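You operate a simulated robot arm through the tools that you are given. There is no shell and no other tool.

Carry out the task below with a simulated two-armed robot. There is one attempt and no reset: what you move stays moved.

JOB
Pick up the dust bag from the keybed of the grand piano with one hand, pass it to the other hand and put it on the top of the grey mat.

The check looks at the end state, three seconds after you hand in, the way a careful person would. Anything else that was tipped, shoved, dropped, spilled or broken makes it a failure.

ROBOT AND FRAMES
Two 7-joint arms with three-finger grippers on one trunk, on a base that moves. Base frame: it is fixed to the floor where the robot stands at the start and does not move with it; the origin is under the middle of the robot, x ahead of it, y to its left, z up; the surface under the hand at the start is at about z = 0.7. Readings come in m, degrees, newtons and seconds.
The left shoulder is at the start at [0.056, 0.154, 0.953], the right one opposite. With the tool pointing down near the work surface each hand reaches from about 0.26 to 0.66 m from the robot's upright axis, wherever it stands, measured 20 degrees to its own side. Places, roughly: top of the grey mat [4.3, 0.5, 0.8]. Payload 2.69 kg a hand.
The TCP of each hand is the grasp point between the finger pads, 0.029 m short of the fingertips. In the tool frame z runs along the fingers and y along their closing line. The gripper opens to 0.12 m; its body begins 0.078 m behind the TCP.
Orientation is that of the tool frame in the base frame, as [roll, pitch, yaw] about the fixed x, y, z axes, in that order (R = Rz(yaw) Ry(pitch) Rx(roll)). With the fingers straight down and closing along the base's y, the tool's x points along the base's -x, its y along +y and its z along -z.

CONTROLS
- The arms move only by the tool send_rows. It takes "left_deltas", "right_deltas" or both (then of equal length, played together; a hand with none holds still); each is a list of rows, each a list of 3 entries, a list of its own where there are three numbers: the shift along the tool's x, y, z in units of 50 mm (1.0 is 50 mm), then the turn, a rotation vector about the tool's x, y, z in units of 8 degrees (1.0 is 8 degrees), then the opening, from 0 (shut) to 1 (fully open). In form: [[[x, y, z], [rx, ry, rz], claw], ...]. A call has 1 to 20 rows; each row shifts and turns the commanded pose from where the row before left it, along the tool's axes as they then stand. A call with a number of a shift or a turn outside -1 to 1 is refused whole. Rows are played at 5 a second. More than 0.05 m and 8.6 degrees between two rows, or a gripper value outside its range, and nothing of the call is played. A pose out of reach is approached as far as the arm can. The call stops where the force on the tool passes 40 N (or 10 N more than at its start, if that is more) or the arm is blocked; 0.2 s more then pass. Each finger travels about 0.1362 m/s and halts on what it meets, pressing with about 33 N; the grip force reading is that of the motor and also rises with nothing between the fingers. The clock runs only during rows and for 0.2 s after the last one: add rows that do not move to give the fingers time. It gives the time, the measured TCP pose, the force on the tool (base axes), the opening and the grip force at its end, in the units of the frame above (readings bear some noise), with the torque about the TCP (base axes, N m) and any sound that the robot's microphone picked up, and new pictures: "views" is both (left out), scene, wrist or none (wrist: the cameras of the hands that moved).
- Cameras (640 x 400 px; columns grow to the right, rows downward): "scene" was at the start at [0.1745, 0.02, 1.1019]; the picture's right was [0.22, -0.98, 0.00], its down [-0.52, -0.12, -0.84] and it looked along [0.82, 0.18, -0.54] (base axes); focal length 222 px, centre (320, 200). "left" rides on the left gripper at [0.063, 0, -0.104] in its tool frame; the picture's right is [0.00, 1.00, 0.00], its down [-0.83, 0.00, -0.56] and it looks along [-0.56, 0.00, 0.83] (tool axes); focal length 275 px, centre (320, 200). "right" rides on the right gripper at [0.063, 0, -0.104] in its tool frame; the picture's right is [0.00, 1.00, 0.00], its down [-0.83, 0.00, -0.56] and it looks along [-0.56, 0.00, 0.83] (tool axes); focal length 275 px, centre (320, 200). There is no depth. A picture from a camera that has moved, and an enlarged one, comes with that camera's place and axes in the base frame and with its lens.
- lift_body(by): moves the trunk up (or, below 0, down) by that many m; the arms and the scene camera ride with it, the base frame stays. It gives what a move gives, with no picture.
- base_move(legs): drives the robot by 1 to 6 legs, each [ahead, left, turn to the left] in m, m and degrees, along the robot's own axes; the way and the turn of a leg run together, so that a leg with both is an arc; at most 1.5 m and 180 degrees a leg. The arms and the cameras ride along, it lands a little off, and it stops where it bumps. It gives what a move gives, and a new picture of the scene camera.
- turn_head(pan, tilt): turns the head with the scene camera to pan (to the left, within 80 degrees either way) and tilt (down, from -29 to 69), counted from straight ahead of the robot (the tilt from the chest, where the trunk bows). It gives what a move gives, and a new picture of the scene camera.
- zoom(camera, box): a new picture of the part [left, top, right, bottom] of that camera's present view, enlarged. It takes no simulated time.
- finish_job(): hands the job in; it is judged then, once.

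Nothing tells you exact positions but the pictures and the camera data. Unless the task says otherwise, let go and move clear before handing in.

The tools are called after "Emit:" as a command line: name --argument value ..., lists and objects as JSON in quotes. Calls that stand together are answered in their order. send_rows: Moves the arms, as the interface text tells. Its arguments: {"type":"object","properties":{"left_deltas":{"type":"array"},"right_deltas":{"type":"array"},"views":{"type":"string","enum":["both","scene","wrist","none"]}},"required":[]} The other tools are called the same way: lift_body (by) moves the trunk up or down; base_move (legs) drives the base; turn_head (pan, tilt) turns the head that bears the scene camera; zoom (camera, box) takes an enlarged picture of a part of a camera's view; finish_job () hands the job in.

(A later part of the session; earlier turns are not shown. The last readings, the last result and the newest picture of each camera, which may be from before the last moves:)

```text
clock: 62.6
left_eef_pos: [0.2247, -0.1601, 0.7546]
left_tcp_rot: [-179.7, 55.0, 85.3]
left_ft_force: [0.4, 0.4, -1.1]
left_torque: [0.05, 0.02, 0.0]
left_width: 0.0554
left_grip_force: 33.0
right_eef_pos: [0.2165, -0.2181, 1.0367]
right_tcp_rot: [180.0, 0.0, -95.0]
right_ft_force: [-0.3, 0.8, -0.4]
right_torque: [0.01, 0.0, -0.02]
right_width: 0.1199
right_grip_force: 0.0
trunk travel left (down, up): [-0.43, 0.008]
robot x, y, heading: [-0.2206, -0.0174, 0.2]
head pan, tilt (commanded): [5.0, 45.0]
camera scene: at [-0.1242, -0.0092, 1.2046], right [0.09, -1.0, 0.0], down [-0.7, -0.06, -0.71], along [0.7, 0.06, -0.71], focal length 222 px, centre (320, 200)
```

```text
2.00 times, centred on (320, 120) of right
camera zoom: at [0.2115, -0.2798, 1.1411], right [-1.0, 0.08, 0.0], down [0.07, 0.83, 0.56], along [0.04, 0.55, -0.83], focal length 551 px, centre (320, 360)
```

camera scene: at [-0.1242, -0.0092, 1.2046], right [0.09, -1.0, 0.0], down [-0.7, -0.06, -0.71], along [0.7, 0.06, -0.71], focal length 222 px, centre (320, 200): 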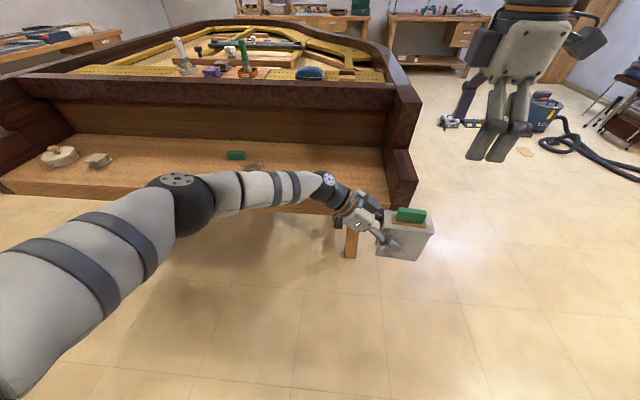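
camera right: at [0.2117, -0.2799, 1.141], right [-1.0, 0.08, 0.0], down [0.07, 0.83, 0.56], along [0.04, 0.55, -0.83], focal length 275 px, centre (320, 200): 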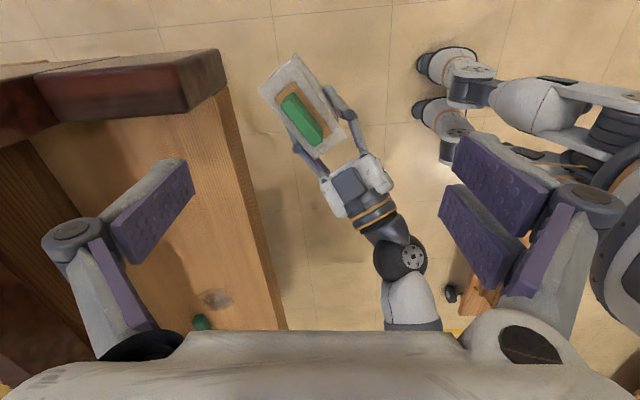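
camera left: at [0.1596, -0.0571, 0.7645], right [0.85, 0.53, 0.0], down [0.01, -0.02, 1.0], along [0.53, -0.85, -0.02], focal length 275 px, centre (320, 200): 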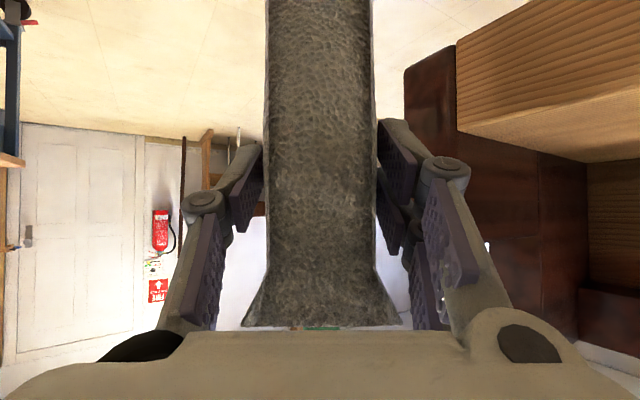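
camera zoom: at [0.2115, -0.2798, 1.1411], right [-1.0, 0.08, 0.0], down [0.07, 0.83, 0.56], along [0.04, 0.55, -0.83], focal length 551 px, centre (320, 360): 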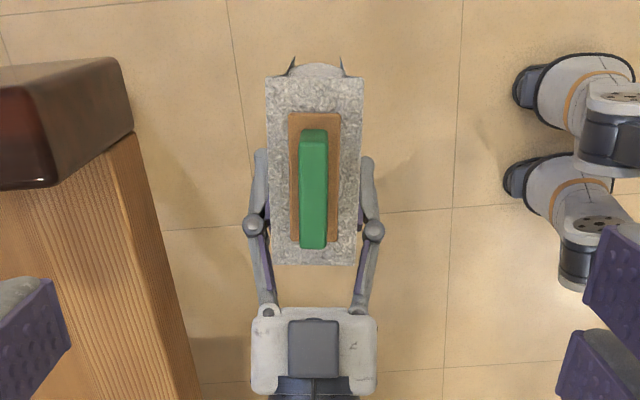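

The bag is almost perfectly aligned beneath the right hand, with the handle at about [0.223, -0.188] and its top at z≈0.838. I'll come down to just above it and check the centring once more.

Emit:
send_rows --right_deltas '[[[-0.17, -0.026, 0.91], [0, 0, 0], 1], [[-0.17, -0.026, 0.91], [0, 0, 0], 1], [[-0.17, -0.026, 0.91], [0, 0, 0], 1], [[0, 0, 0], [0, 0, 0], 1]]' --views "both"

Emit:
zoom --camera "right" --box '[200, 20, 440, 220]'

```text
clock: 63.6
left_eef_pos: [0.224, -0.1601, 0.756]
left_tcp_rot: [-179.7, 54.9, 85.3]
left_ft_force: [-0.5, -0.3, -1.6]
left_torque: [0.02, -0.03, 0.01]
left_width: 0.0553
left_grip_force: 33.1
right_eef_pos: [0.2217, -0.1916, 0.898]
right_tcp_rot: [-180.0, -0.1, -94.9]
right_ft_force: [-0.1, 0.5, 0.5]
right_torque: [0.0, -0.01, 0.01]
right_width: 0.1201
right_grip_force: 0.0
trunk travel left (down, up): [-0.43, 0.008]
robot x, y, heading: [-0.2197, -0.019, -0.0]
head pan, tilt (commanded): [5.0, 45.0]
camera scene: at [-0.1245, -0.0094, 1.2047], right [0.09, -1.0, 0.0], down [-0.7, -0.06, -0.71], along [0.7, 0.06, -0.71], focal length 222 px, centre (320, 200)
camera right: at [0.2174, -0.2537, 1.0041], right [-1.0, 0.08, 0.0], down [0.07, 0.83, 0.56], along [0.04, 0.55, -0.83], focal length 275 px, centre (320, 200)
```

scene: 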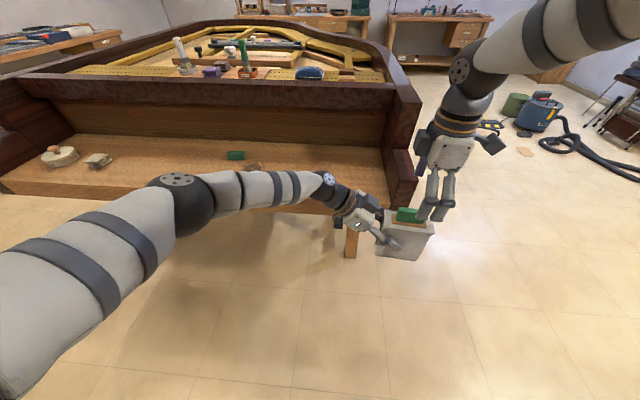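
right: 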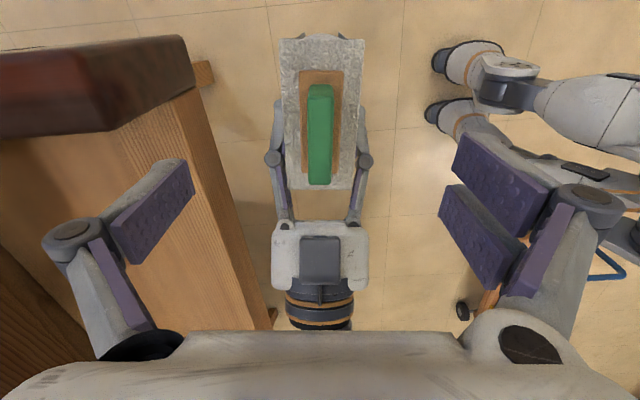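

```text
2.00 times, centred on (320, 120) of right
camera zoom: at [0.2174, -0.2537, 1.0041], right [-1.0, 0.08, 0.0], down [0.07, 0.83, 0.56], along [0.04, 0.55, -0.83], focal length 551 px, centre (320, 360)
```

zoom: 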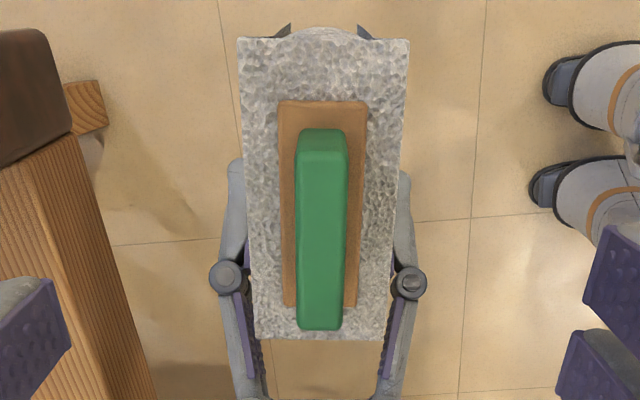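

The handle is centred in the right camera to about a millimetre. I'll go down so the pads straddle it, with the fingertips just above the bag top.

Emit:
send_rows --right_deltas '[[[0, 0, 0.4], [0, 0, 0], 1], [[0, 0, 0.4], [0, 0, 0], 1], [[0, 0, 0.3], [0, 0, 0], 1], [[0, 0, 0], [0, 0, 0], 1]]' --views "both"

Emit:
zoom --camera "scene" --box '[340, 120, 500, 270]'

```text
clock: 64.6
left_eef_pos: [0.2243, -0.1601, 0.7551]
left_tcp_rot: [-179.7, 55.0, 85.3]
left_ft_force: [0.0, 0.0, -1.8]
left_torque: [0.02, 0.04, 0.01]
left_width: 0.055
left_grip_force: 33.3
right_eef_pos: [0.2233, -0.1926, 0.845]
right_tcp_rot: [-180.0, 0.1, -94.9]
right_ft_force: [0.3, -0.9, 0.5]
right_torque: [-0.01, -0.01, -0.01]
right_width: 0.12
right_grip_force: 0.1
trunk travel left (down, up): [-0.43, 0.008]
robot x, y, heading: [-0.2197, -0.0143, -0.1]
head pan, tilt (commanded): [5.0, 45.0]
camera scene: at [-0.1242, -0.0093, 1.2046], right [0.09, -1.0, 0.0], down [-0.7, -0.06, -0.71], along [0.7, 0.06, -0.71], focal length 222 px, centre (320, 200)
camera right: at [0.2176, -0.2541, 0.9496], right [-1.0, 0.08, 0.0], down [0.07, 0.83, 0.56], along [0.05, 0.55, -0.83], focal length 275 px, centre (320, 200)
```

scene: 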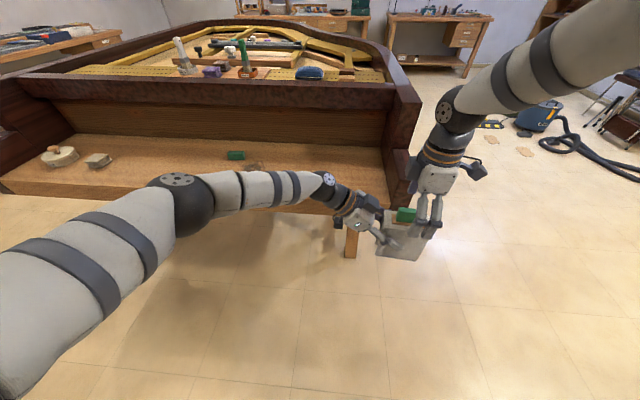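
right: 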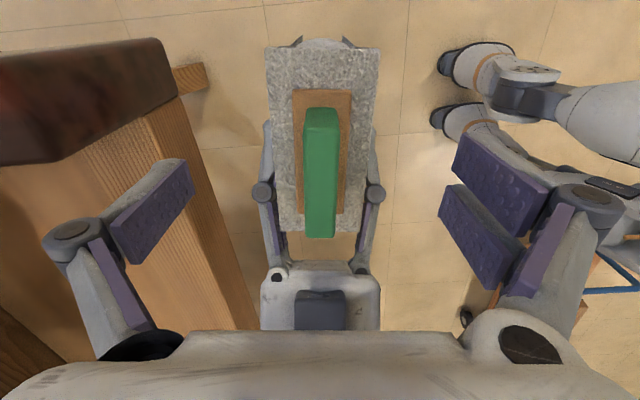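

```text
2.67 times, centred on (420, 195) of scene
camera zoom: at [-0.1242, -0.0093, 1.2046], right [0.09, -1.0, 0.0], down [-0.7, -0.06, -0.71], along [0.7, 0.06, -0.71], focal length 591 px, centre (53, 213)
```

zoom: 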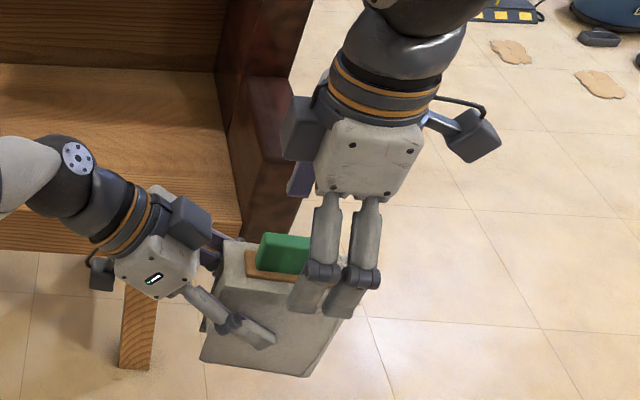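

The right-hand pads straddle the handle with no contact forces. I'll close most of the way and check before gripping.

Emit:
send_rows --right_deltas '[[[0, 0, 0], [0, 0, 0], 0.8], [[0, 0, 0], [0, 0, 0], 0.6], [[0, 0, 0], [0, 0, 0], 0.4], [[0, 0, 0], [0, 0, 0], 0.3], [[0, 0, 0], [0, 0, 0], 0.3]]' --views "both"

Emit:
zoom --camera "scene" --box '[340, 120, 500, 270]'

```text
clock: 65.8
left_eef_pos: [0.2245, -0.1603, 0.7546]
left_tcp_rot: [-179.7, 55.1, 85.2]
left_ft_force: [0.6, 1.1, -1.3]
left_torque: [0.05, 0.01, -0.04]
left_width: 0.0553
left_grip_force: 32.4
right_eef_pos: [0.2231, -0.1919, 0.8452]
right_tcp_rot: [179.9, 0.0, -94.9]
right_ft_force: [-0.2, 0.7, 0.8]
right_torque: [0.01, -0.02, -0.01]
right_width: 0.0359
right_grip_force: 0.0
trunk travel left (down, up): [-0.43, 0.008]
robot x, y, heading: [-0.2192, -0.0149, 0.1]
head pan, tilt (commanded): [5.0, 45.0]
camera scene: at [-0.1241, -0.0093, 1.2046], right [0.09, -1.0, 0.0], down [-0.7, -0.06, -0.71], along [0.7, 0.06, -0.71], focal length 222 px, centre (320, 200)
camera right: at [0.2177, -0.254, 0.9497], right [-1.0, 0.08, 0.0], down [0.07, 0.83, 0.56], along [0.04, 0.55, -0.83], focal length 275 px, centre (320, 200)
```

scene: 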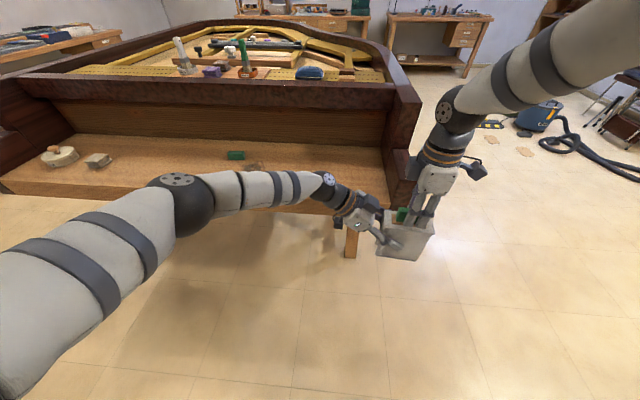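
right: 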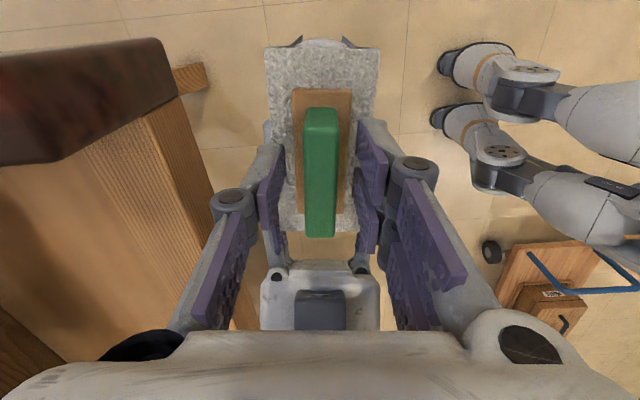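

```text
2.67 times, centred on (420, 195) of scene
camera zoom: at [-0.1241, -0.0093, 1.2046], right [0.09, -1.0, 0.0], down [-0.7, -0.06, -0.71], along [0.7, 0.06, -0.71], focal length 591 px, centre (53, 213)
```

zoom: 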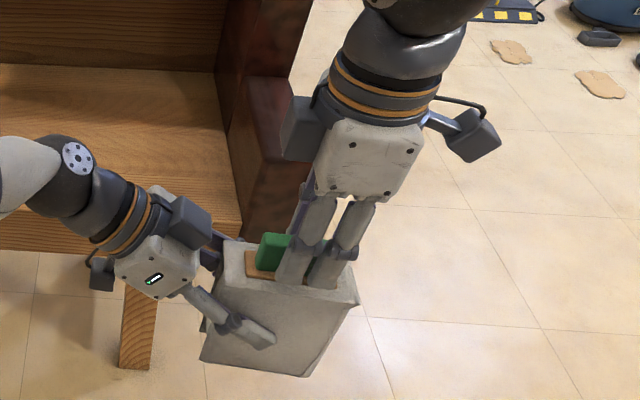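

The pads sit on both sides of the handle with no contact yet. I'll close the right hand fully onto it.

Emit:
send_rows --right_deltas '[[[0, 0, 0], [0, 0, 0], 0.22], [[0, 0, 0], [0, 0, 0], 0.18], [[0, 0, 0], [0, 0, 0], 0.14], [[0, 0, 0], [0, 0, 0], 0.11], [[0, 0, 0], [0, 0, 0], 0.08], [[0, 0, 0], [0, 0, 0], 0.05], [[0, 0, 0], [0, 0, 0], 0], [[0, 0, 0], [0, 0, 0], 0]]' --views "both"

Emit:
zoom --camera "scene" --box '[340, 120, 500, 270]'

```text
clock: 67.6
left_eef_pos: [0.2249, -0.1602, 0.7568]
left_tcp_rot: [-179.7, 55.1, 85.5]
left_ft_force: [4.2, -1.3, -3.0]
left_torque: [0.03, 0.25, 0.37]
left_width: 0.0553
left_grip_force: 33.4
right_eef_pos: [0.2221, -0.1913, 0.8443]
right_tcp_rot: [-180.0, 0.0, -94.9]
right_ft_force: [-3.4, 1.5, 0.9]
right_torque: [0.16, 0.1, -0.22]
right_width: 0.0157
right_grip_force: 33.4
trunk travel left (down, up): [-0.43, 0.008]
robot x, y, heading: [-0.2207, -0.0203, 0.1]
head pan, tilt (commanded): [5.0, 45.0]
camera scene: at [-0.1241, -0.0093, 1.2046], right [0.09, -1.0, 0.0], down [-0.7, -0.06, -0.71], along [0.7, 0.06, -0.71], focal length 222 px, centre (320, 200)
camera right: at [0.2176, -0.254, 0.9496], right [-1.0, 0.08, 0.0], down [0.07, 0.83, 0.56], along [0.04, 0.55, -0.83], focal length 275 px, centre (320, 200)
```

scene: 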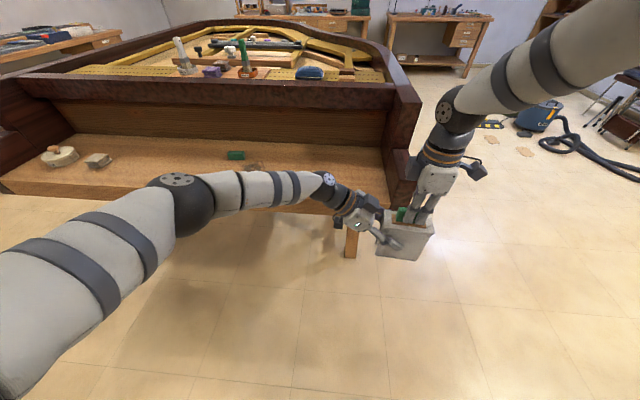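
right: 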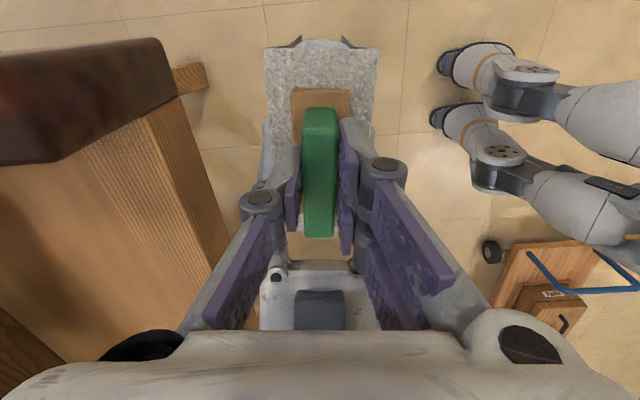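

```text
2.67 times, centred on (420, 195) of scene
camera zoom: at [-0.1241, -0.0093, 1.2046], right [0.09, -1.0, 0.0], down [-0.7, -0.06, -0.71], along [0.7, 0.06, -0.71], focal length 591 px, centre (53, 213)
```

zoom: 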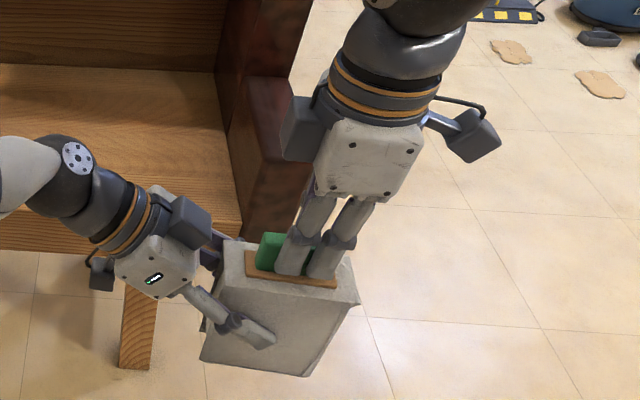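

Both hands hold the bag now: the right grips the handle (16 mm, 33 N) and the left still has the body. Before the left lets go, I'll pull up a few millimetres with the right to confirm the handle is firmly part of the bag.

Emit:
send_rows --right_deltas '[[[0, 0, -0.06], [0, 0, 0], 0], [[0, 0, -0.06], [0, 0, 0], 0], [[0, 0, 0], [0, 0, 0], 0]]' --views "wrist"

```text
clock: 68.4
left_eef_pos: [0.225, -0.1607, 0.757]
left_tcp_rot: [-179.8, 55.0, 85.4]
left_ft_force: [-0.7, -0.7, 24.8]
left_torque: [-0.71, 0.05, -0.16]
left_width: 0.0555
left_grip_force: 33.6
right_eef_pos: [0.2214, -0.1919, 0.8507]
right_tcp_rot: [179.8, 0.0, -94.8]
right_ft_force: [0.3, 1.9, -25.8]
right_torque: [-0.04, 0.0, 0.12]
right_width: 0.0163
right_grip_force: 33.2
trunk travel left (down, up): [-0.43, 0.008]
robot x, y, heading: [-0.219, -0.0151, 0.0]
head pan, tilt (commanded): [5.0, 45.0]
camera right: at [0.2172, -0.2544, 0.9545], right [-1.0, 0.08, 0.0], down [0.07, 0.83, 0.56], along [0.04, 0.55, -0.83], focal length 275 px, centre (320, 200)
```

right: 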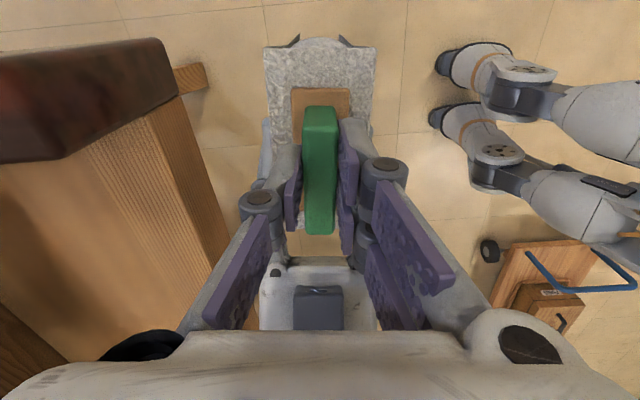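

The pull passed about 25 N between the hands, so the handle is firmly attached. I'll relax that tension, then open the left hand.

Emit:
send_rows --right_deltas '[[[0, 0, 0.05], [0, 0, 0], 0], [[0, 0, 0], [0, 0, 0], 0]]' --views "none"

```text
clock: 69.0
left_eef_pos: [0.224, -0.1607, 0.7548]
left_tcp_rot: [-179.7, 55.0, 85.4]
left_ft_force: [5.0, -9.6, 14.3]
left_torque: [-0.31, 0.4, 0.2]
left_width: 0.0554
left_grip_force: 32.6
right_eef_pos: [0.2217, -0.1916, 0.8474]
right_tcp_rot: [180.0, 0.0, -94.9]
right_ft_force: [-5.9, 9.4, -15.0]
right_torque: [0.8, 0.17, 0.06]
right_width: 0.0156
right_grip_force: 33.0
trunk travel left (down, up): [-0.43, 0.008]
robot x, y, heading: [-0.2177, -0.0183, -0.3]
head pan, tilt (commanded): [5.0, 45.0]
```

Emit:
send_rows --right_deltas '[[[0, 0, 0.05], [0, 0, 0], 0], [[0, 0, 0], [0, 0, 0], 0]]' --views "none"

```text
clock: 69.6
left_eef_pos: [0.2242, -0.1582, 0.7544]
left_tcp_rot: [-179.7, 54.9, 85.4]
left_ft_force: [13.0, -16.5, -9.5]
left_torque: [0.7, 0.72, 0.5]
left_width: 0.0555
left_grip_force: 33.4
right_eef_pos: [0.2224, -0.1919, 0.8477]
right_tcp_rot: [179.9, 0.1, -94.9]
right_ft_force: [-13.1, 17.6, 7.2]
right_torque: [1.22, 0.45, -0.06]
right_width: 0.0156
right_grip_force: 32.6
trunk travel left (down, up): [-0.43, 0.008]
robot x, y, heading: [-0.2174, -0.0193, -0.0]
head pan, tilt (commanded): [5.0, 45.0]
```

The forces between the hands are modest, so I'll open the left hand gradually now.

Emit:
send_rows --left_deltas '[[[0, 0, 0], [0, 0, 0], 0.4], [[0, 0, 0], [0, 0, 0], 0.5], [[0, 0, 0], [0, 0, 0], 0.6], [[0, 0, 0], [0, 0, 0], 0.8], [[0, 0, 0], [0, 0, 0], 1], [[0, 0, 0], [0, 0, 0], 1]]' --views "both"

Emit:
zoom --camera "scene" --box '[340, 120, 500, 270]'

```text
clock: 71.0
left_eef_pos: [0.2241, -0.1603, 0.7545]
left_tcp_rot: [-179.7, 54.9, 85.3]
left_ft_force: [0.8, 0.0, -0.1]
left_torque: [-0.02, 0.0, -0.02]
left_width: 0.1201
left_grip_force: 0.1
right_eef_pos: [0.222, -0.1929, 0.8463]
right_tcp_rot: [-180.0, 0.1, -95.0]
right_ft_force: [-0.3, 0.8, -0.6]
right_torque: [-0.01, -0.01, 0.02]
right_width: 0.0156
right_grip_force: 32.8
trunk travel left (down, up): [-0.43, 0.008]
robot x, y, heading: [-0.2147, -0.0184, 0.1]
head pan, tilt (commanded): [5.0, 45.0]
camera scene: at [-0.1241, -0.0093, 1.2046], right [0.09, -1.0, 0.0], down [-0.7, -0.06, -0.71], along [0.7, 0.06, -0.71], focal length 222 px, centre (320, 200)
camera left: at [0.2352, -0.0392, 0.7644], right [1.0, -0.09, 0.0], down [0.0, -0.02, 1.0], along [-0.09, -1.0, -0.02], focal length 275 px, centre (320, 200)
```

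scene: 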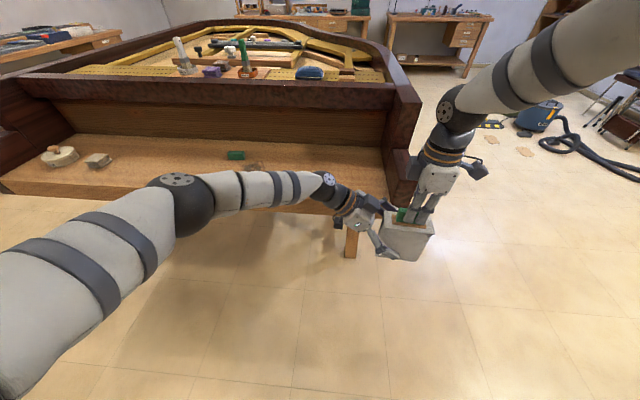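
left: 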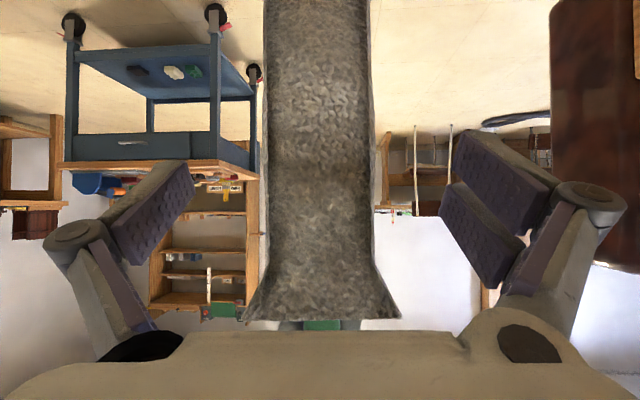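

```text
2.67 times, centred on (420, 195) of scene
camera zoom: at [-0.1241, -0.0093, 1.2046], right [0.09, -1.0, 0.0], down [-0.7, -0.06, -0.71], along [0.7, 0.06, -0.71], focal length 591 px, centre (53, 213)
```

zoom: 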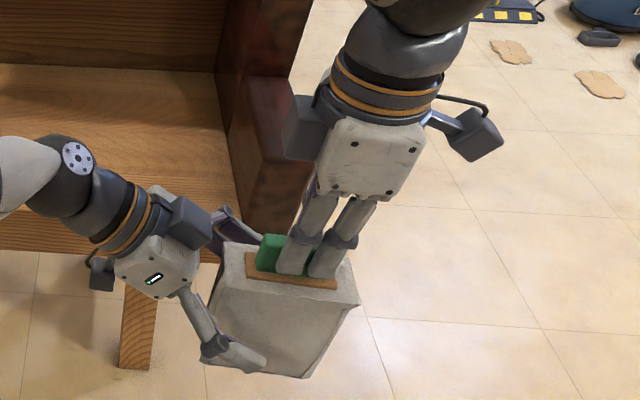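

The handover worked: the right hand alone holds the bag, and the left fingers are fully open around it. I'll draw the left hand straight back to the left, away from the bag.

Emit:
send_rows --left_deltas '[[[0.429, -0.0615, -0.612], [0, 0, 0], 1], [[0.429, -0.0615, -0.612], [0, 0, 0], 1], [[0.429, -0.0615, -0.612], [0, 0, 0], 1], [[0.429, -0.0615, -0.612], [0, 0, 0], 1], [[0, 0, 0], [0, 0, 0], 1]]' --views "both"

```text
clock: 72.2
left_eef_pos: [0.2251, -0.0102, 0.7545]
left_tcp_rot: [-179.8, 54.9, 85.3]
left_ft_force: [0.2, -0.6, -0.6]
left_torque: [-0.03, 0.0, -0.02]
left_width: 0.12
left_grip_force: 0.2
right_eef_pos: [0.2214, -0.1923, 0.8446]
right_tcp_rot: [179.9, 0.0, -94.8]
right_ft_force: [-0.7, 1.5, -1.1]
right_torque: [-0.02, -0.01, 0.0]
right_width: 0.0158
right_grip_force: 33.6
trunk travel left (down, up): [-0.43, 0.008]
robot x, y, heading: [-0.2191, -0.0191, 0.1]
head pan, tilt (commanded): [5.0, 45.0]
camera scene: at [-0.1241, -0.0096, 1.2046], right [0.09, -1.0, 0.0], down [-0.7, -0.06, -0.71], along [0.7, 0.06, -0.71], focal length 222 px, centre (320, 200)
camera left: at [0.2359, 0.1103, 0.7638], right [1.0, -0.09, 0.0], down [0.0, -0.02, 1.0], along [-0.09, -1.0, -0.02], focal length 275 px, centre (320, 200)
```

scene: 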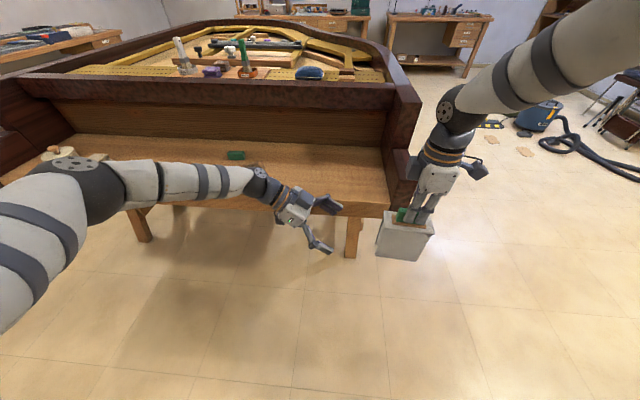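
left: 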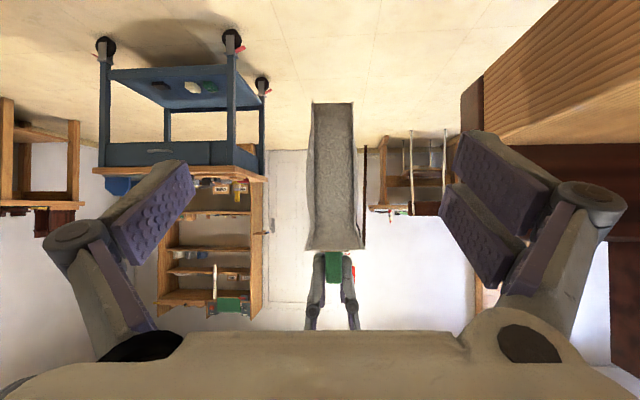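

The bag hangs upright from the right hand. Now I'll raise it for carrying, and bring the left hand out to the left with its fingers down and tucked.

Emit:
send_rows --left_deltas '[[[0.429, -0.0615, -0.612], [0, 0, 0], 1], [[0.429, -0.0615, -0.612], [0, 0, 0], 1], [[0.429, -0.0615, -0.612], [0, 0, 0], 1], [[0, 0, 0], [0, 0.98, 0], 1], [[0, 0, 0], [0, 0.98, 0], 1], [[0, 0, 0], [0, 0.98, 0], 1], [[0, 0, 0], [0, 0.98, 0], 1], [[0, 0, 0], [0, 0.98, 0], 1], [[0, 0, 0], [0, 0.98, 0], 1], [[0, 0, 0], [0, 0.98, 0], 1], [[0, 0, 0], [0, 0, 0], 1]]' --right_deltas '[[[0, 0, -0.5], [0, 0, 0], 0], [[0, 0, -0.5], [0, 0, 0], 0], [[0, 0, -0.5], [0, 0, 0], 0], [[0, 0, -0.5], [0, 0, 0], 0], [[0, 0, -0.5], [0, 0, 0], 0], [[0, 0, -0.5], [0, 0, 0], 0], [[0, 0, -0.5], [0, 0, 0], 0], [[0, 0, -0.3], [0, 0, 0], 0], [[0, 0, 0], [0, 0, 0], 0], [[0, 0, 0], [0, 0, 0], 0], [[0, 0, 0], [0, 0, 0], 0]]' --views "both"

```text
clock: 74.6
left_eef_pos: [0.2253, 0.104, 0.7553]
left_tcp_rot: [-179.9, 0.0, 85.1]
left_ft_force: [0.5, -0.6, 0.5]
left_torque: [-0.02, 0.02, 0.01]
left_width: 0.1198
left_grip_force: 0.1
right_eef_pos: [0.2225, -0.1932, 1.035]
right_tcp_rot: [180.0, -0.1, -94.9]
right_ft_force: [-0.2, 0.0, -1.2]
right_torque: [0.0, -0.03, 0.04]
right_width: 0.0156
right_grip_force: 32.7
trunk travel left (down, up): [-0.43, 0.008]
robot x, y, heading: [-0.2181, -0.016, -0.0]
head pan, tilt (commanded): [5.0, 45.0]
camera scene: at [-0.1241, -0.009, 1.2046], right [0.09, -1.0, 0.0], down [-0.7, -0.06, -0.71], along [0.7, 0.06, -0.71], focal length 222 px, centre (320, 200)
camera right: at [0.2172, -0.2546, 1.1407], right [-1.0, 0.08, 0.0], down [0.07, 0.83, 0.56], along [0.04, 0.55, -0.83], focal length 275 px, centre (320, 200)
camera left: at [0.231, 0.1654, 0.8605], right [1.0, -0.09, 0.0], down [-0.07, -0.83, 0.56], along [-0.05, -0.55, -0.83], focal length 275 px, centre (320, 200)
```

scene: 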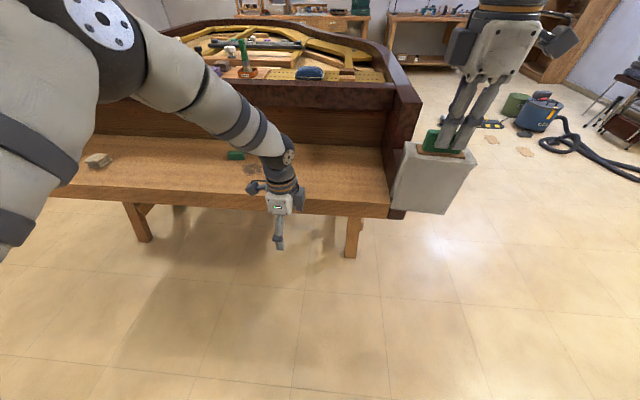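
right: 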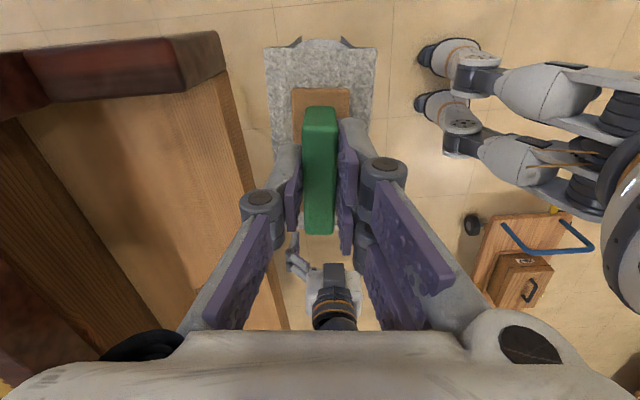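
left: 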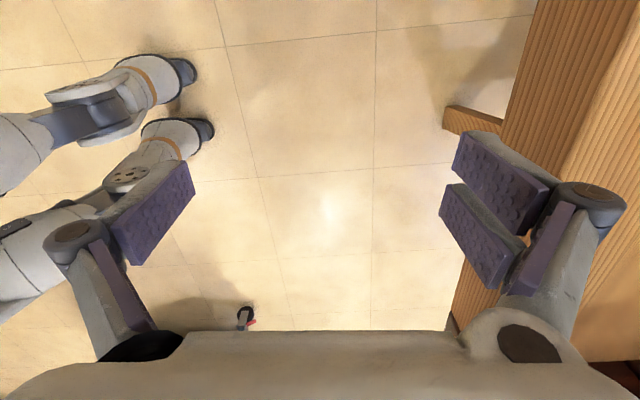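

The bag's bottom is now at z≈0.86. I'll lift the left hand up and out as well so nothing hangs low while driving.

Emit:
send_rows --left_deltas '[[[0.33, 0, -0.8], [0, 0, 0], 0.5], [[0.33, 0, -0.8], [0, 0, 0], 0.5], [[0.33, 0, -0.8], [0, 0, 0], 0.5], [[0.33, 0, -0.8], [0, 0, 0], 0.5], [[0.33, 0, -0.8], [0, 0, 0], 0.5], [[0.33, 0, -0.8], [0, 0, 0], 0.5], [[0, 0, 0], [0, 0, 0], 0.5]]' --views "none"

Emit:
turn_head --pan -30 --tilt 20

```text
clock: 76.2
left_eef_pos: [0.2342, 0.2028, 0.9956]
left_tcp_rot: [-179.8, 0.2, 85.2]
left_ft_force: [-0.1, 0.1, -0.2]
left_torque: [-0.02, 0.0, 0.0]
left_width: 0.0601
left_grip_force: 0.0
right_eef_pos: [0.2233, -0.193, 1.0352]
right_tcp_rot: [180.0, 0.0, -95.0]
right_ft_force: [-0.4, 0.4, -1.6]
right_torque: [0.0, 0.01, -0.02]
right_width: 0.0155
right_grip_force: 33.0
trunk travel left (down, up): [-0.43, 0.008]
robot x, y, heading: [-0.22, -0.0193, -0.2]
head pan, tilt (commanded): [5.0, 45.0]
```

```text
clock: 77.2
left_eef_pos: [0.2341, 0.2016, 0.996]
left_tcp_rot: [-179.9, 0.2, 85.1]
left_ft_force: [-0.1, -0.1, -0.5]
left_torque: [-0.02, 0.01, 0.0]
left_width: 0.06
left_grip_force: 0.0
right_eef_pos: [0.2221, -0.1934, 1.0363]
right_tcp_rot: [179.9, 0.0, -94.8]
right_ft_force: [0.4, -0.2, -2.0]
right_torque: [-0.02, 0.03, 0.0]
right_width: 0.0155
right_grip_force: 32.9
trunk travel left (down, up): [-0.43, 0.008]
robot x, y, heading: [-0.2179, -0.0156, 0.2]
head pan, tilt (commanded): [-30.0, 20.0]
camera scene: at [-0.1244, -0.0629, 1.2432], right [-0.5, -0.87, 0.0], down [-0.3, 0.17, -0.94], along [0.81, -0.47, -0.34], focal length 222 px, centre (320, 200)
```

scene: 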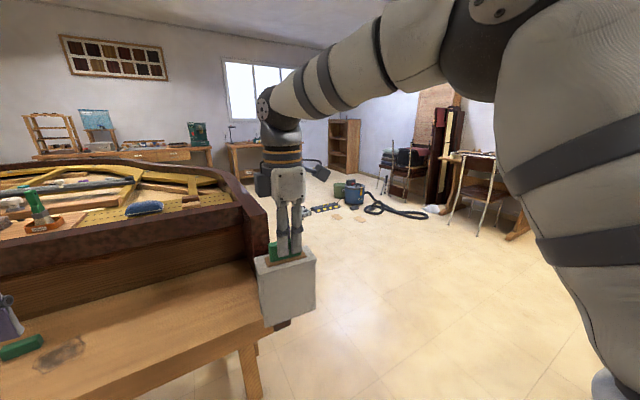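

From this view, the piano's right side runs at about y = -0.25 and then curves away to the left. The loose tools on the floor are near (2.5, -1.3 to -1.9). I'll drive right, then diagonally past the keybed corner, keeping clear of the cart.

Emit:
base_move --legs '[[0, -0.35, 0], [0.25, -0.25, 0], [0, -0.33, 0]]'

```text
clock: 85.3
left_eef_pos: [0.4856, -0.7318, 0.9954]
left_tcp_rot: [-179.9, 0.1, 85.2]
left_ft_force: [-0.3, -1.0, 0.1]
left_torque: [-0.03, -0.01, 0.01]
left_width: 0.0602
left_grip_force: 0.0
right_eef_pos: [0.4742, -1.1263, 1.0362]
right_tcp_rot: [-180.0, 0.0, -94.9]
right_ft_force: [-0.4, -0.8, -0.7]
right_torque: [0.01, 0.02, -0.03]
right_width: 0.0156
right_grip_force: 33.0
trunk travel left (down, up): [-0.43, 0.008]
robot x, y, heading: [0.0349, -0.953, 0.3]
head pan, tilt (commanded): [-30.0, 20.0]
camera scene: at [0.128, -0.9978, 1.2433], right [-0.5, -0.87, 0.0], down [-0.3, 0.17, -0.94], along [0.81, -0.47, -0.34], focal length 222 px, centre (320, 200)
```

scene: 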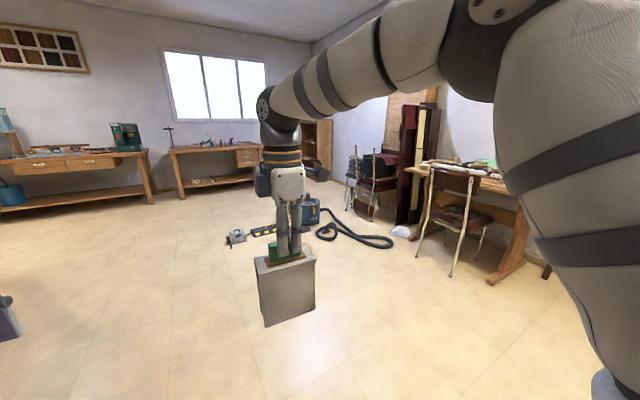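

The drive went cleanly and the bag is still firmly held. I'll look straight ahead and left to plan the route to the bench.

Emit:
turn_head --pan 15 --tilt 15

Emit:
zoom --camera "scene" --box '[150, 100, 470, 300]'

```text
clock: 86.4
left_eef_pos: [0.4854, -0.7319, 0.9952]
left_tcp_rot: [-179.8, 0.0, 85.2]
left_ft_force: [0.0, 0.4, 0.6]
left_torque: [0.01, 0.01, 0.01]
left_width: 0.0602
left_grip_force: 0.0
right_eef_pos: [0.4739, -1.1276, 1.0357]
right_tcp_rot: [180.0, -0.1, -94.8]
right_ft_force: [0.1, 0.8, -1.5]
right_torque: [-0.01, -0.04, -0.04]
right_width: 0.0155
right_grip_force: 33.5
trunk travel left (down, up): [-0.43, 0.008]
robot x, y, heading: [0.0366, -0.9494, 0.3]
head pan, tilt (commanded): [15.0, 15.0]
camera scene: at [0.1375, -0.9269, 1.2514], right [0.26, -0.97, 0.0], down [-0.25, -0.07, -0.97], along [0.93, 0.25, -0.26], focal length 222 px, centre (320, 200)
```

scene: 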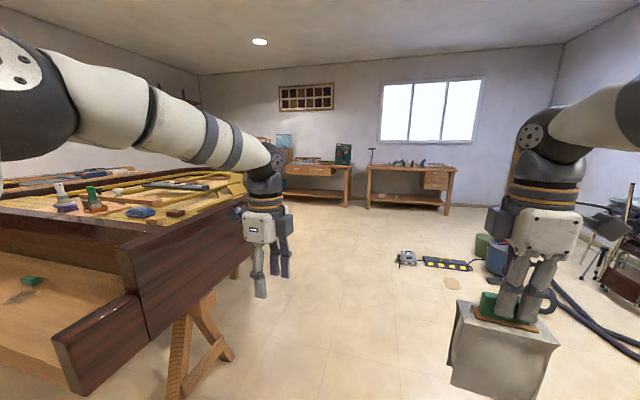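

```text
2.00 times, centred on (310, 200) of scene
camera zoom: at [0.1375, -0.9269, 1.2514], right [0.26, -0.97, 0.0], down [-0.25, -0.07, -0.97], along [0.93, 0.25, -0.26], focal length 444 px, centre (340, 200)
```

zoom: 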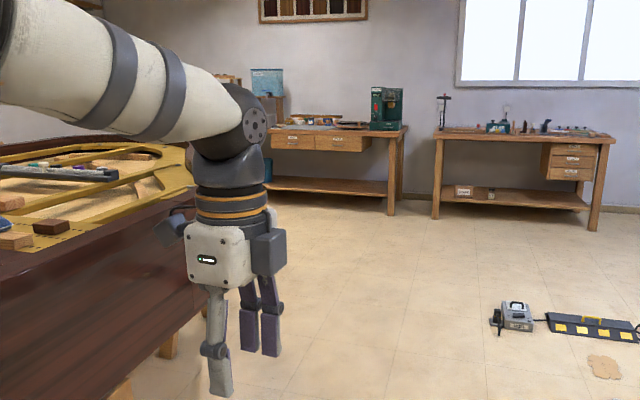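

The floor ahead is clear: the saw and power strip are at about (2.4, -1.25) and beyond, and the mat bench is straight past the piano's tail. I'll drive forward, then diagonally left around the piano's curve.

Emit:
base_move --legs '[[1.35, 0, 0], [1.0, 0.6, 0]]'

```text
clock: 98.7
left_eef_pos: [2.8403, -0.1376, 0.9958]
left_tcp_rot: [-179.8, 0.1, 84.8]
left_ft_force: [0.5, -0.2, -0.4]
left_torque: [-0.01, 0.04, -0.01]
left_width: 0.06
left_grip_force: 0.0
right_eef_pos: [2.8259, -0.5317, 1.0347]
right_tcp_rot: [-179.9, -0.2, -95.1]
right_ft_force: [0.8, 0.0, -0.3]
right_torque: [-0.02, 0.02, 0.04]
right_width: 0.0155
right_grip_force: 33.2
trunk travel left (down, up): [-0.43, 0.008]
robot x, y, heading: [2.387, -0.3527, -0.2]
head pan, tilt (commanded): [15.0, 15.0]
camera scene: at [2.4905, -0.3299, 1.2514], right [0.25, -0.97, 0.0], down [-0.25, -0.07, -0.97], along [0.93, 0.25, -0.26], focal length 222 px, centre (320, 200)
```

scene: 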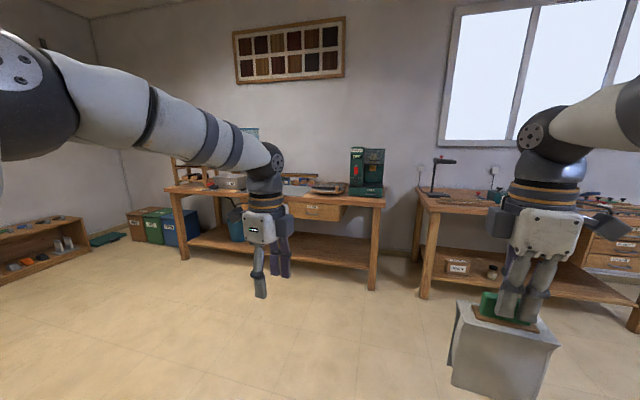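

The mat's bench is right ahead, with its front edge at x≈4.1. I'll zoom in on the top to find the mat and see what's around it.

Emit:
zoom --camera "scene" --box '[160, 120, 420, 280]'

Emit:
base_move --legs '[[0.5, 0.3, 0]]'

Emit:
turn_head --pan 10 --tilt 20

```text
2.46 times, centred on (290, 200) of scene
camera zoom: at [2.4905, -0.3299, 1.2514], right [0.25, -0.97, 0.0], down [-0.25, -0.07, -0.97], along [0.93, 0.25, -0.26], focal length 546 px, centre (394, 200)
```

zoom: 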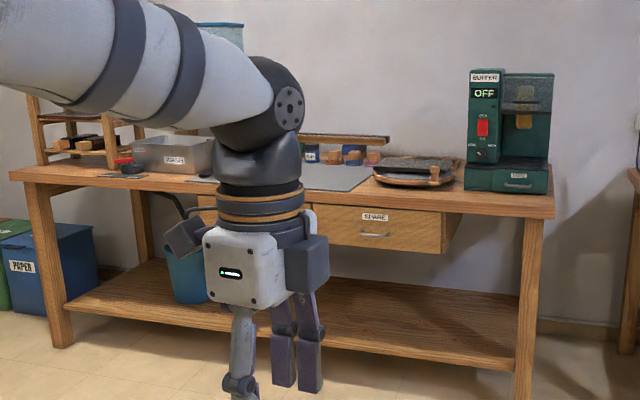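

```text
clock: 102.1
left_eef_pos: [3.3442, 0.164, 0.9952]
left_tcp_rot: [-179.9, 0.1, 84.9]
left_ft_force: [-0.1, -0.5, -1.2]
left_torque: [-0.01, 0.04, 0.0]
left_width: 0.0601
left_grip_force: 0.1
right_eef_pos: [3.3302, -0.2295, 1.0353]
right_tcp_rot: [180.0, -0.1, -95.1]
right_ft_force: [-0.2, 0.0, -1.4]
right_torque: [-0.01, 0.0, -0.01]
right_width: 0.0153
right_grip_force: 32.3
trunk travel left (down, up): [-0.43, 0.008]
robot x, y, heading: [2.8926, -0.0513, -0.3]
head pan, tilt (commanded): [15.0, 15.0]
camera scene: at [2.9949, -0.0284, 1.2514], right [0.25, -0.97, 0.0], down [-0.25, -0.07, -0.97], along [0.93, 0.25, -0.26], focal length 222 px, centre (320, 200)
```

scene: 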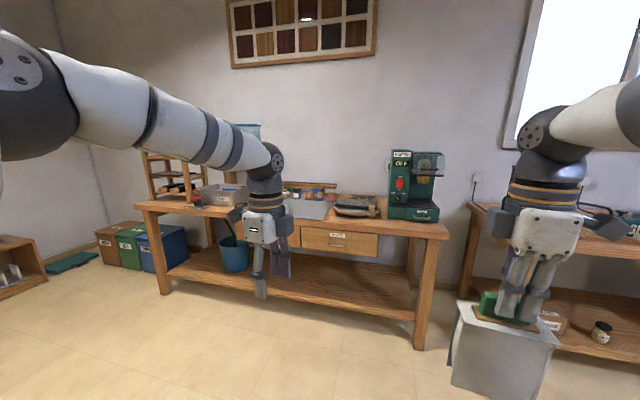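

```text
clock: 102.7
left_eef_pos: [3.3436, 0.1641, 0.9953]
left_tcp_rot: [-179.8, 0.1, 84.8]
left_ft_force: [-0.2, -0.7, -1.1]
left_torque: [0.01, 0.0, -0.01]
left_width: 0.06
left_grip_force: 0.1
right_eef_pos: [3.3305, -0.2309, 1.0355]
right_tcp_rot: [180.0, 0.0, -95.1]
right_ft_force: [0.3, 0.2, -0.9]
right_torque: [0.0, 0.02, -0.01]
right_width: 0.0156
right_grip_force: 32.5
trunk travel left (down, up): [-0.43, 0.008]
robot x, y, heading: [2.8887, -0.0503, -0.2]
head pan, tilt (commanded): [10.0, 20.0]
camera scene: at [2.996, -0.0366, 1.2433], right [0.17, -0.99, 0.0], down [-0.34, -0.06, -0.94], along [0.93, 0.16, -0.34], focal length 222 px, centre (320, 200)
```

scene: 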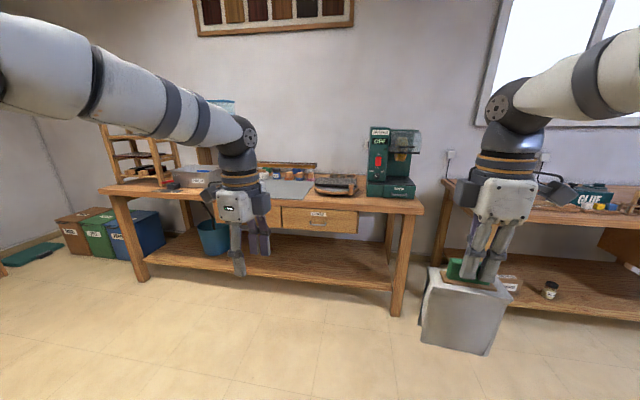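

A flat grey mat is on the bench between the metal box on the left and a tray on the right, partly hidden by the left arm. I'll move the left arm out of view and zoom in.

Emit:
send_rows --left_deltas '[[[0.8, 0, 0], [0, 0, 0], 0.5], [[0.8, 0, 0], [0, 0, 0], 0.5], [[0.8, 0, 0], [0, 0, 0], 0.5], [[0.6, 0, 0], [0, 0, 0], 0.5], [[0, 0, 0], [0, 0, 0], 0.5]]' --views "scene"

Emit:
zoom --camera "scene" --box '[150, 120, 430, 270]'

```text
clock: 103.9
left_eef_pos: [3.3577, 0.3153, 0.9954]
left_tcp_rot: [-179.7, 0.1, 84.7]
left_ft_force: [-0.3, -0.4, -0.1]
left_torque: [0.03, -0.01, 0.0]
left_width: 0.0596
left_grip_force: 0.1
right_eef_pos: [3.331, -0.2302, 1.0363]
right_tcp_rot: [180.0, 0.1, -95.2]
right_ft_force: [0.4, -0.1, -2.1]
right_torque: [-0.04, 0.04, 0.0]
right_width: 0.0159
right_grip_force: 32.7
trunk travel left (down, up): [-0.43, 0.008]
robot x, y, heading: [2.8889, -0.0526, -0.1]
head pan, tilt (commanded): [10.0, 20.0]
camera scene: at [2.996, -0.0368, 1.2433], right [0.17, -0.99, 0.0], down [-0.34, -0.06, -0.94], along [0.93, 0.16, -0.34], focal length 222 px, centre (320, 200)
```

scene: 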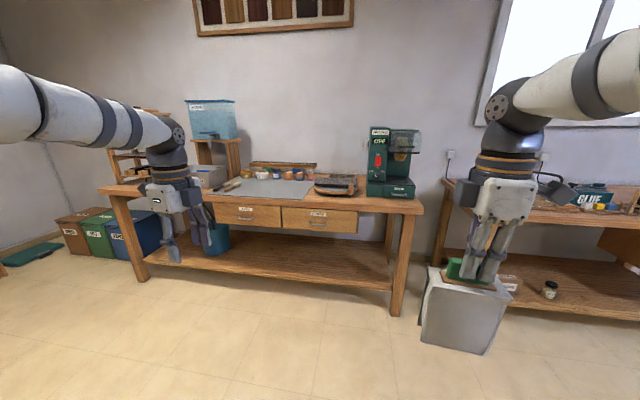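

```text
2.29 times, centred on (290, 195) of scene
camera zoom: at [2.996, -0.0368, 1.2433], right [0.17, -0.99, 0.0], down [-0.34, -0.06, -0.94], along [0.93, 0.16, -0.34], focal length 507 px, centre (389, 211)
```

zoom: 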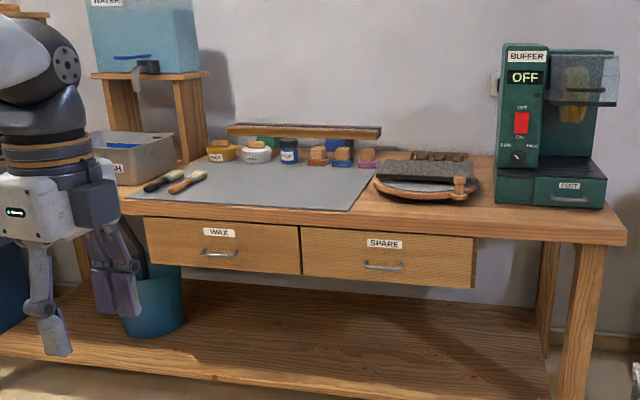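

The mat spans roughly x 4.18–4.57 and y 0.27–0.91. It has two brushes at its left and small jars and blocks along the back, and the front-right area is free, so I'll aim for about [4.30, 0.45]. I'll pull the left hand back toward the body first, then drive closer.

Emit:
send_rows --left_deltas '[[[0, -0.8, 0], [0, 0, 0], 0.5], [[0, -0.8, 0], [0, 0, 0], 0.5], [[0, -0.8, 0], [0, 0, 0], 0.5], [[0, 0, 0], [0, 0, 0], 0.5]]' --views "none"

Emit:
base_move --legs '[[0.45, 0.62, 0]]'

```text
clock: 104.9
left_eef_pos: [3.2392, 0.3245, 0.9933]
left_tcp_rot: [-179.9, 0.0, 84.8]
left_ft_force: [0.0, 0.1, 0.3]
left_torque: [-0.02, 0.0, -0.05]
left_width: 0.0598
left_grip_force: 0.1
right_eef_pos: [3.3304, -0.2311, 1.0354]
right_tcp_rot: [-179.9, 0.0, -95.2]
right_ft_force: [0.3, -0.4, -2.0]
right_torque: [0.01, -0.02, 0.03]
right_width: 0.0157
right_grip_force: 33.2
trunk travel left (down, up): [-0.43, 0.008]
robot x, y, heading: [2.8924, -0.0524, -0.2]
head pan, tilt (commanded): [10.0, 20.0]
```

```text
clock: 110.2
left_eef_pos: [3.6957, 0.9467, 0.9959]
left_tcp_rot: [-179.8, 0.1, 85.0]
left_ft_force: [0.0, 0.7, 1.1]
left_torque: [-0.01, -0.01, 0.0]
left_width: 0.0599
left_grip_force: 0.1
right_eef_pos: [3.7874, 0.3911, 1.0359]
right_tcp_rot: [-180.0, 0.0, -95.0]
right_ft_force: [0.2, -0.6, -2.2]
right_torque: [-0.01, 0.01, -0.04]
right_width: 0.0153
right_grip_force: 33.3
trunk travel left (down, up): [-0.43, 0.008]
robot x, y, heading: [3.3466, 0.5652, -0.2]
head pan, tilt (commanded): [10.0, 20.0]
camera scene: at [3.4527, 0.5847, 1.2433], right [0.17, -0.98, 0.0], down [-0.34, -0.06, -0.94], along [0.93, 0.16, -0.34], focal length 222 px, centre (320, 200)
```

scene: 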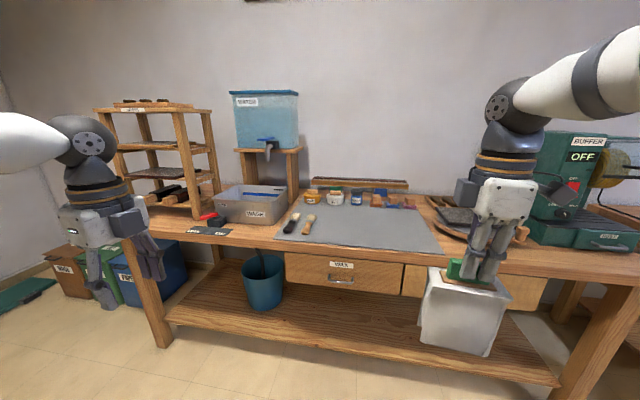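

I have a clear view now: the mat spans x≈4.18–4.62 and y≈0.26–0.89, and the middle and right front are free. I'll drive forward so the bag, still 6 cm above the bench top, comes over the mat.

Emit:
base_move --legs '[[0.3, 0.06, 0]]'

Emit:
turn_head --pan -5 --tilt 35

```text
clock: 112.2
left_eef_pos: [3.9957, 1.0045, 0.9936]
left_tcp_rot: [-179.8, 0.1, 84.8]
left_ft_force: [-0.3, 0.2, 0.5]
left_torque: [0.02, 0.01, 0.01]
left_width: 0.06
left_grip_force: 0.1
right_eef_pos: [4.088, 0.4491, 1.0354]
right_tcp_rot: [180.0, -0.1, -95.2]
right_ft_force: [-0.1, -0.7, -0.6]
right_torque: [-0.02, 0.05, -0.01]
right_width: 0.0155
right_grip_force: 33.3
trunk travel left (down, up): [-0.43, 0.008]
robot x, y, heading: [3.6475, 0.6238, -0.5]
head pan, tilt (commanded): [10.0, 20.0]
camera scene: at [3.7533, 0.6431, 1.2432], right [0.17, -0.99, 0.0], down [-0.34, -0.06, -0.94], along [0.93, 0.16, -0.34], focal length 222 px, centre (320, 200)
```

scene: 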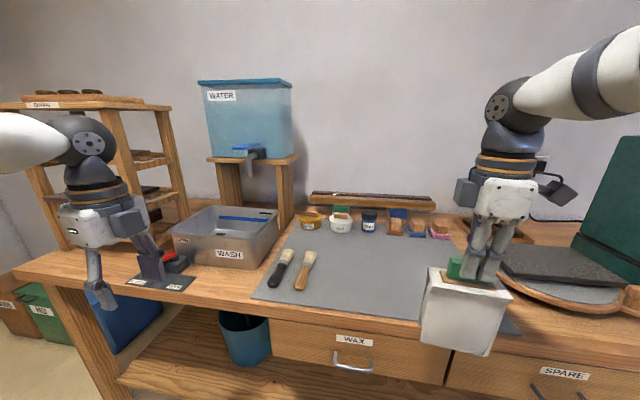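

```text
clock: 113.0
left_eef_pos: [3.9945, 1.0043, 0.9947]
left_tcp_rot: [-179.8, 0.1, 84.8]
left_ft_force: [-0.8, 0.2, -0.5]
left_torque: [0.01, -0.02, -0.01]
left_width: 0.0602
left_grip_force: 0.1
right_eef_pos: [4.0877, 0.45, 1.0356]
right_tcp_rot: [-179.9, 0.0, -95.3]
right_ft_force: [0.4, -0.8, -1.9]
right_torque: [-0.03, 0.03, 0.01]
right_width: 0.0153
right_grip_force: 33.5
trunk travel left (down, up): [-0.43, 0.008]
robot x, y, heading: [3.6503, 0.6257, -0.1]
head pan, tilt (commanded): [-5.0, 35.0]
camera scene: at [3.7486, 0.6192, 1.2195], right [-0.09, -1.0, 0.0], down [-0.57, 0.05, -0.82], along [0.82, -0.07, -0.57], focal length 222 px, centre (320, 200)
```

scene: 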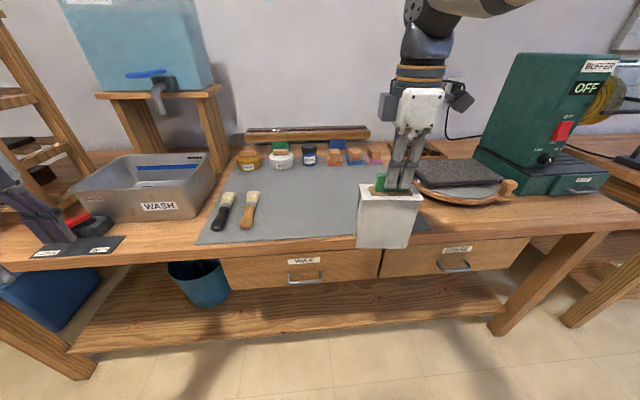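

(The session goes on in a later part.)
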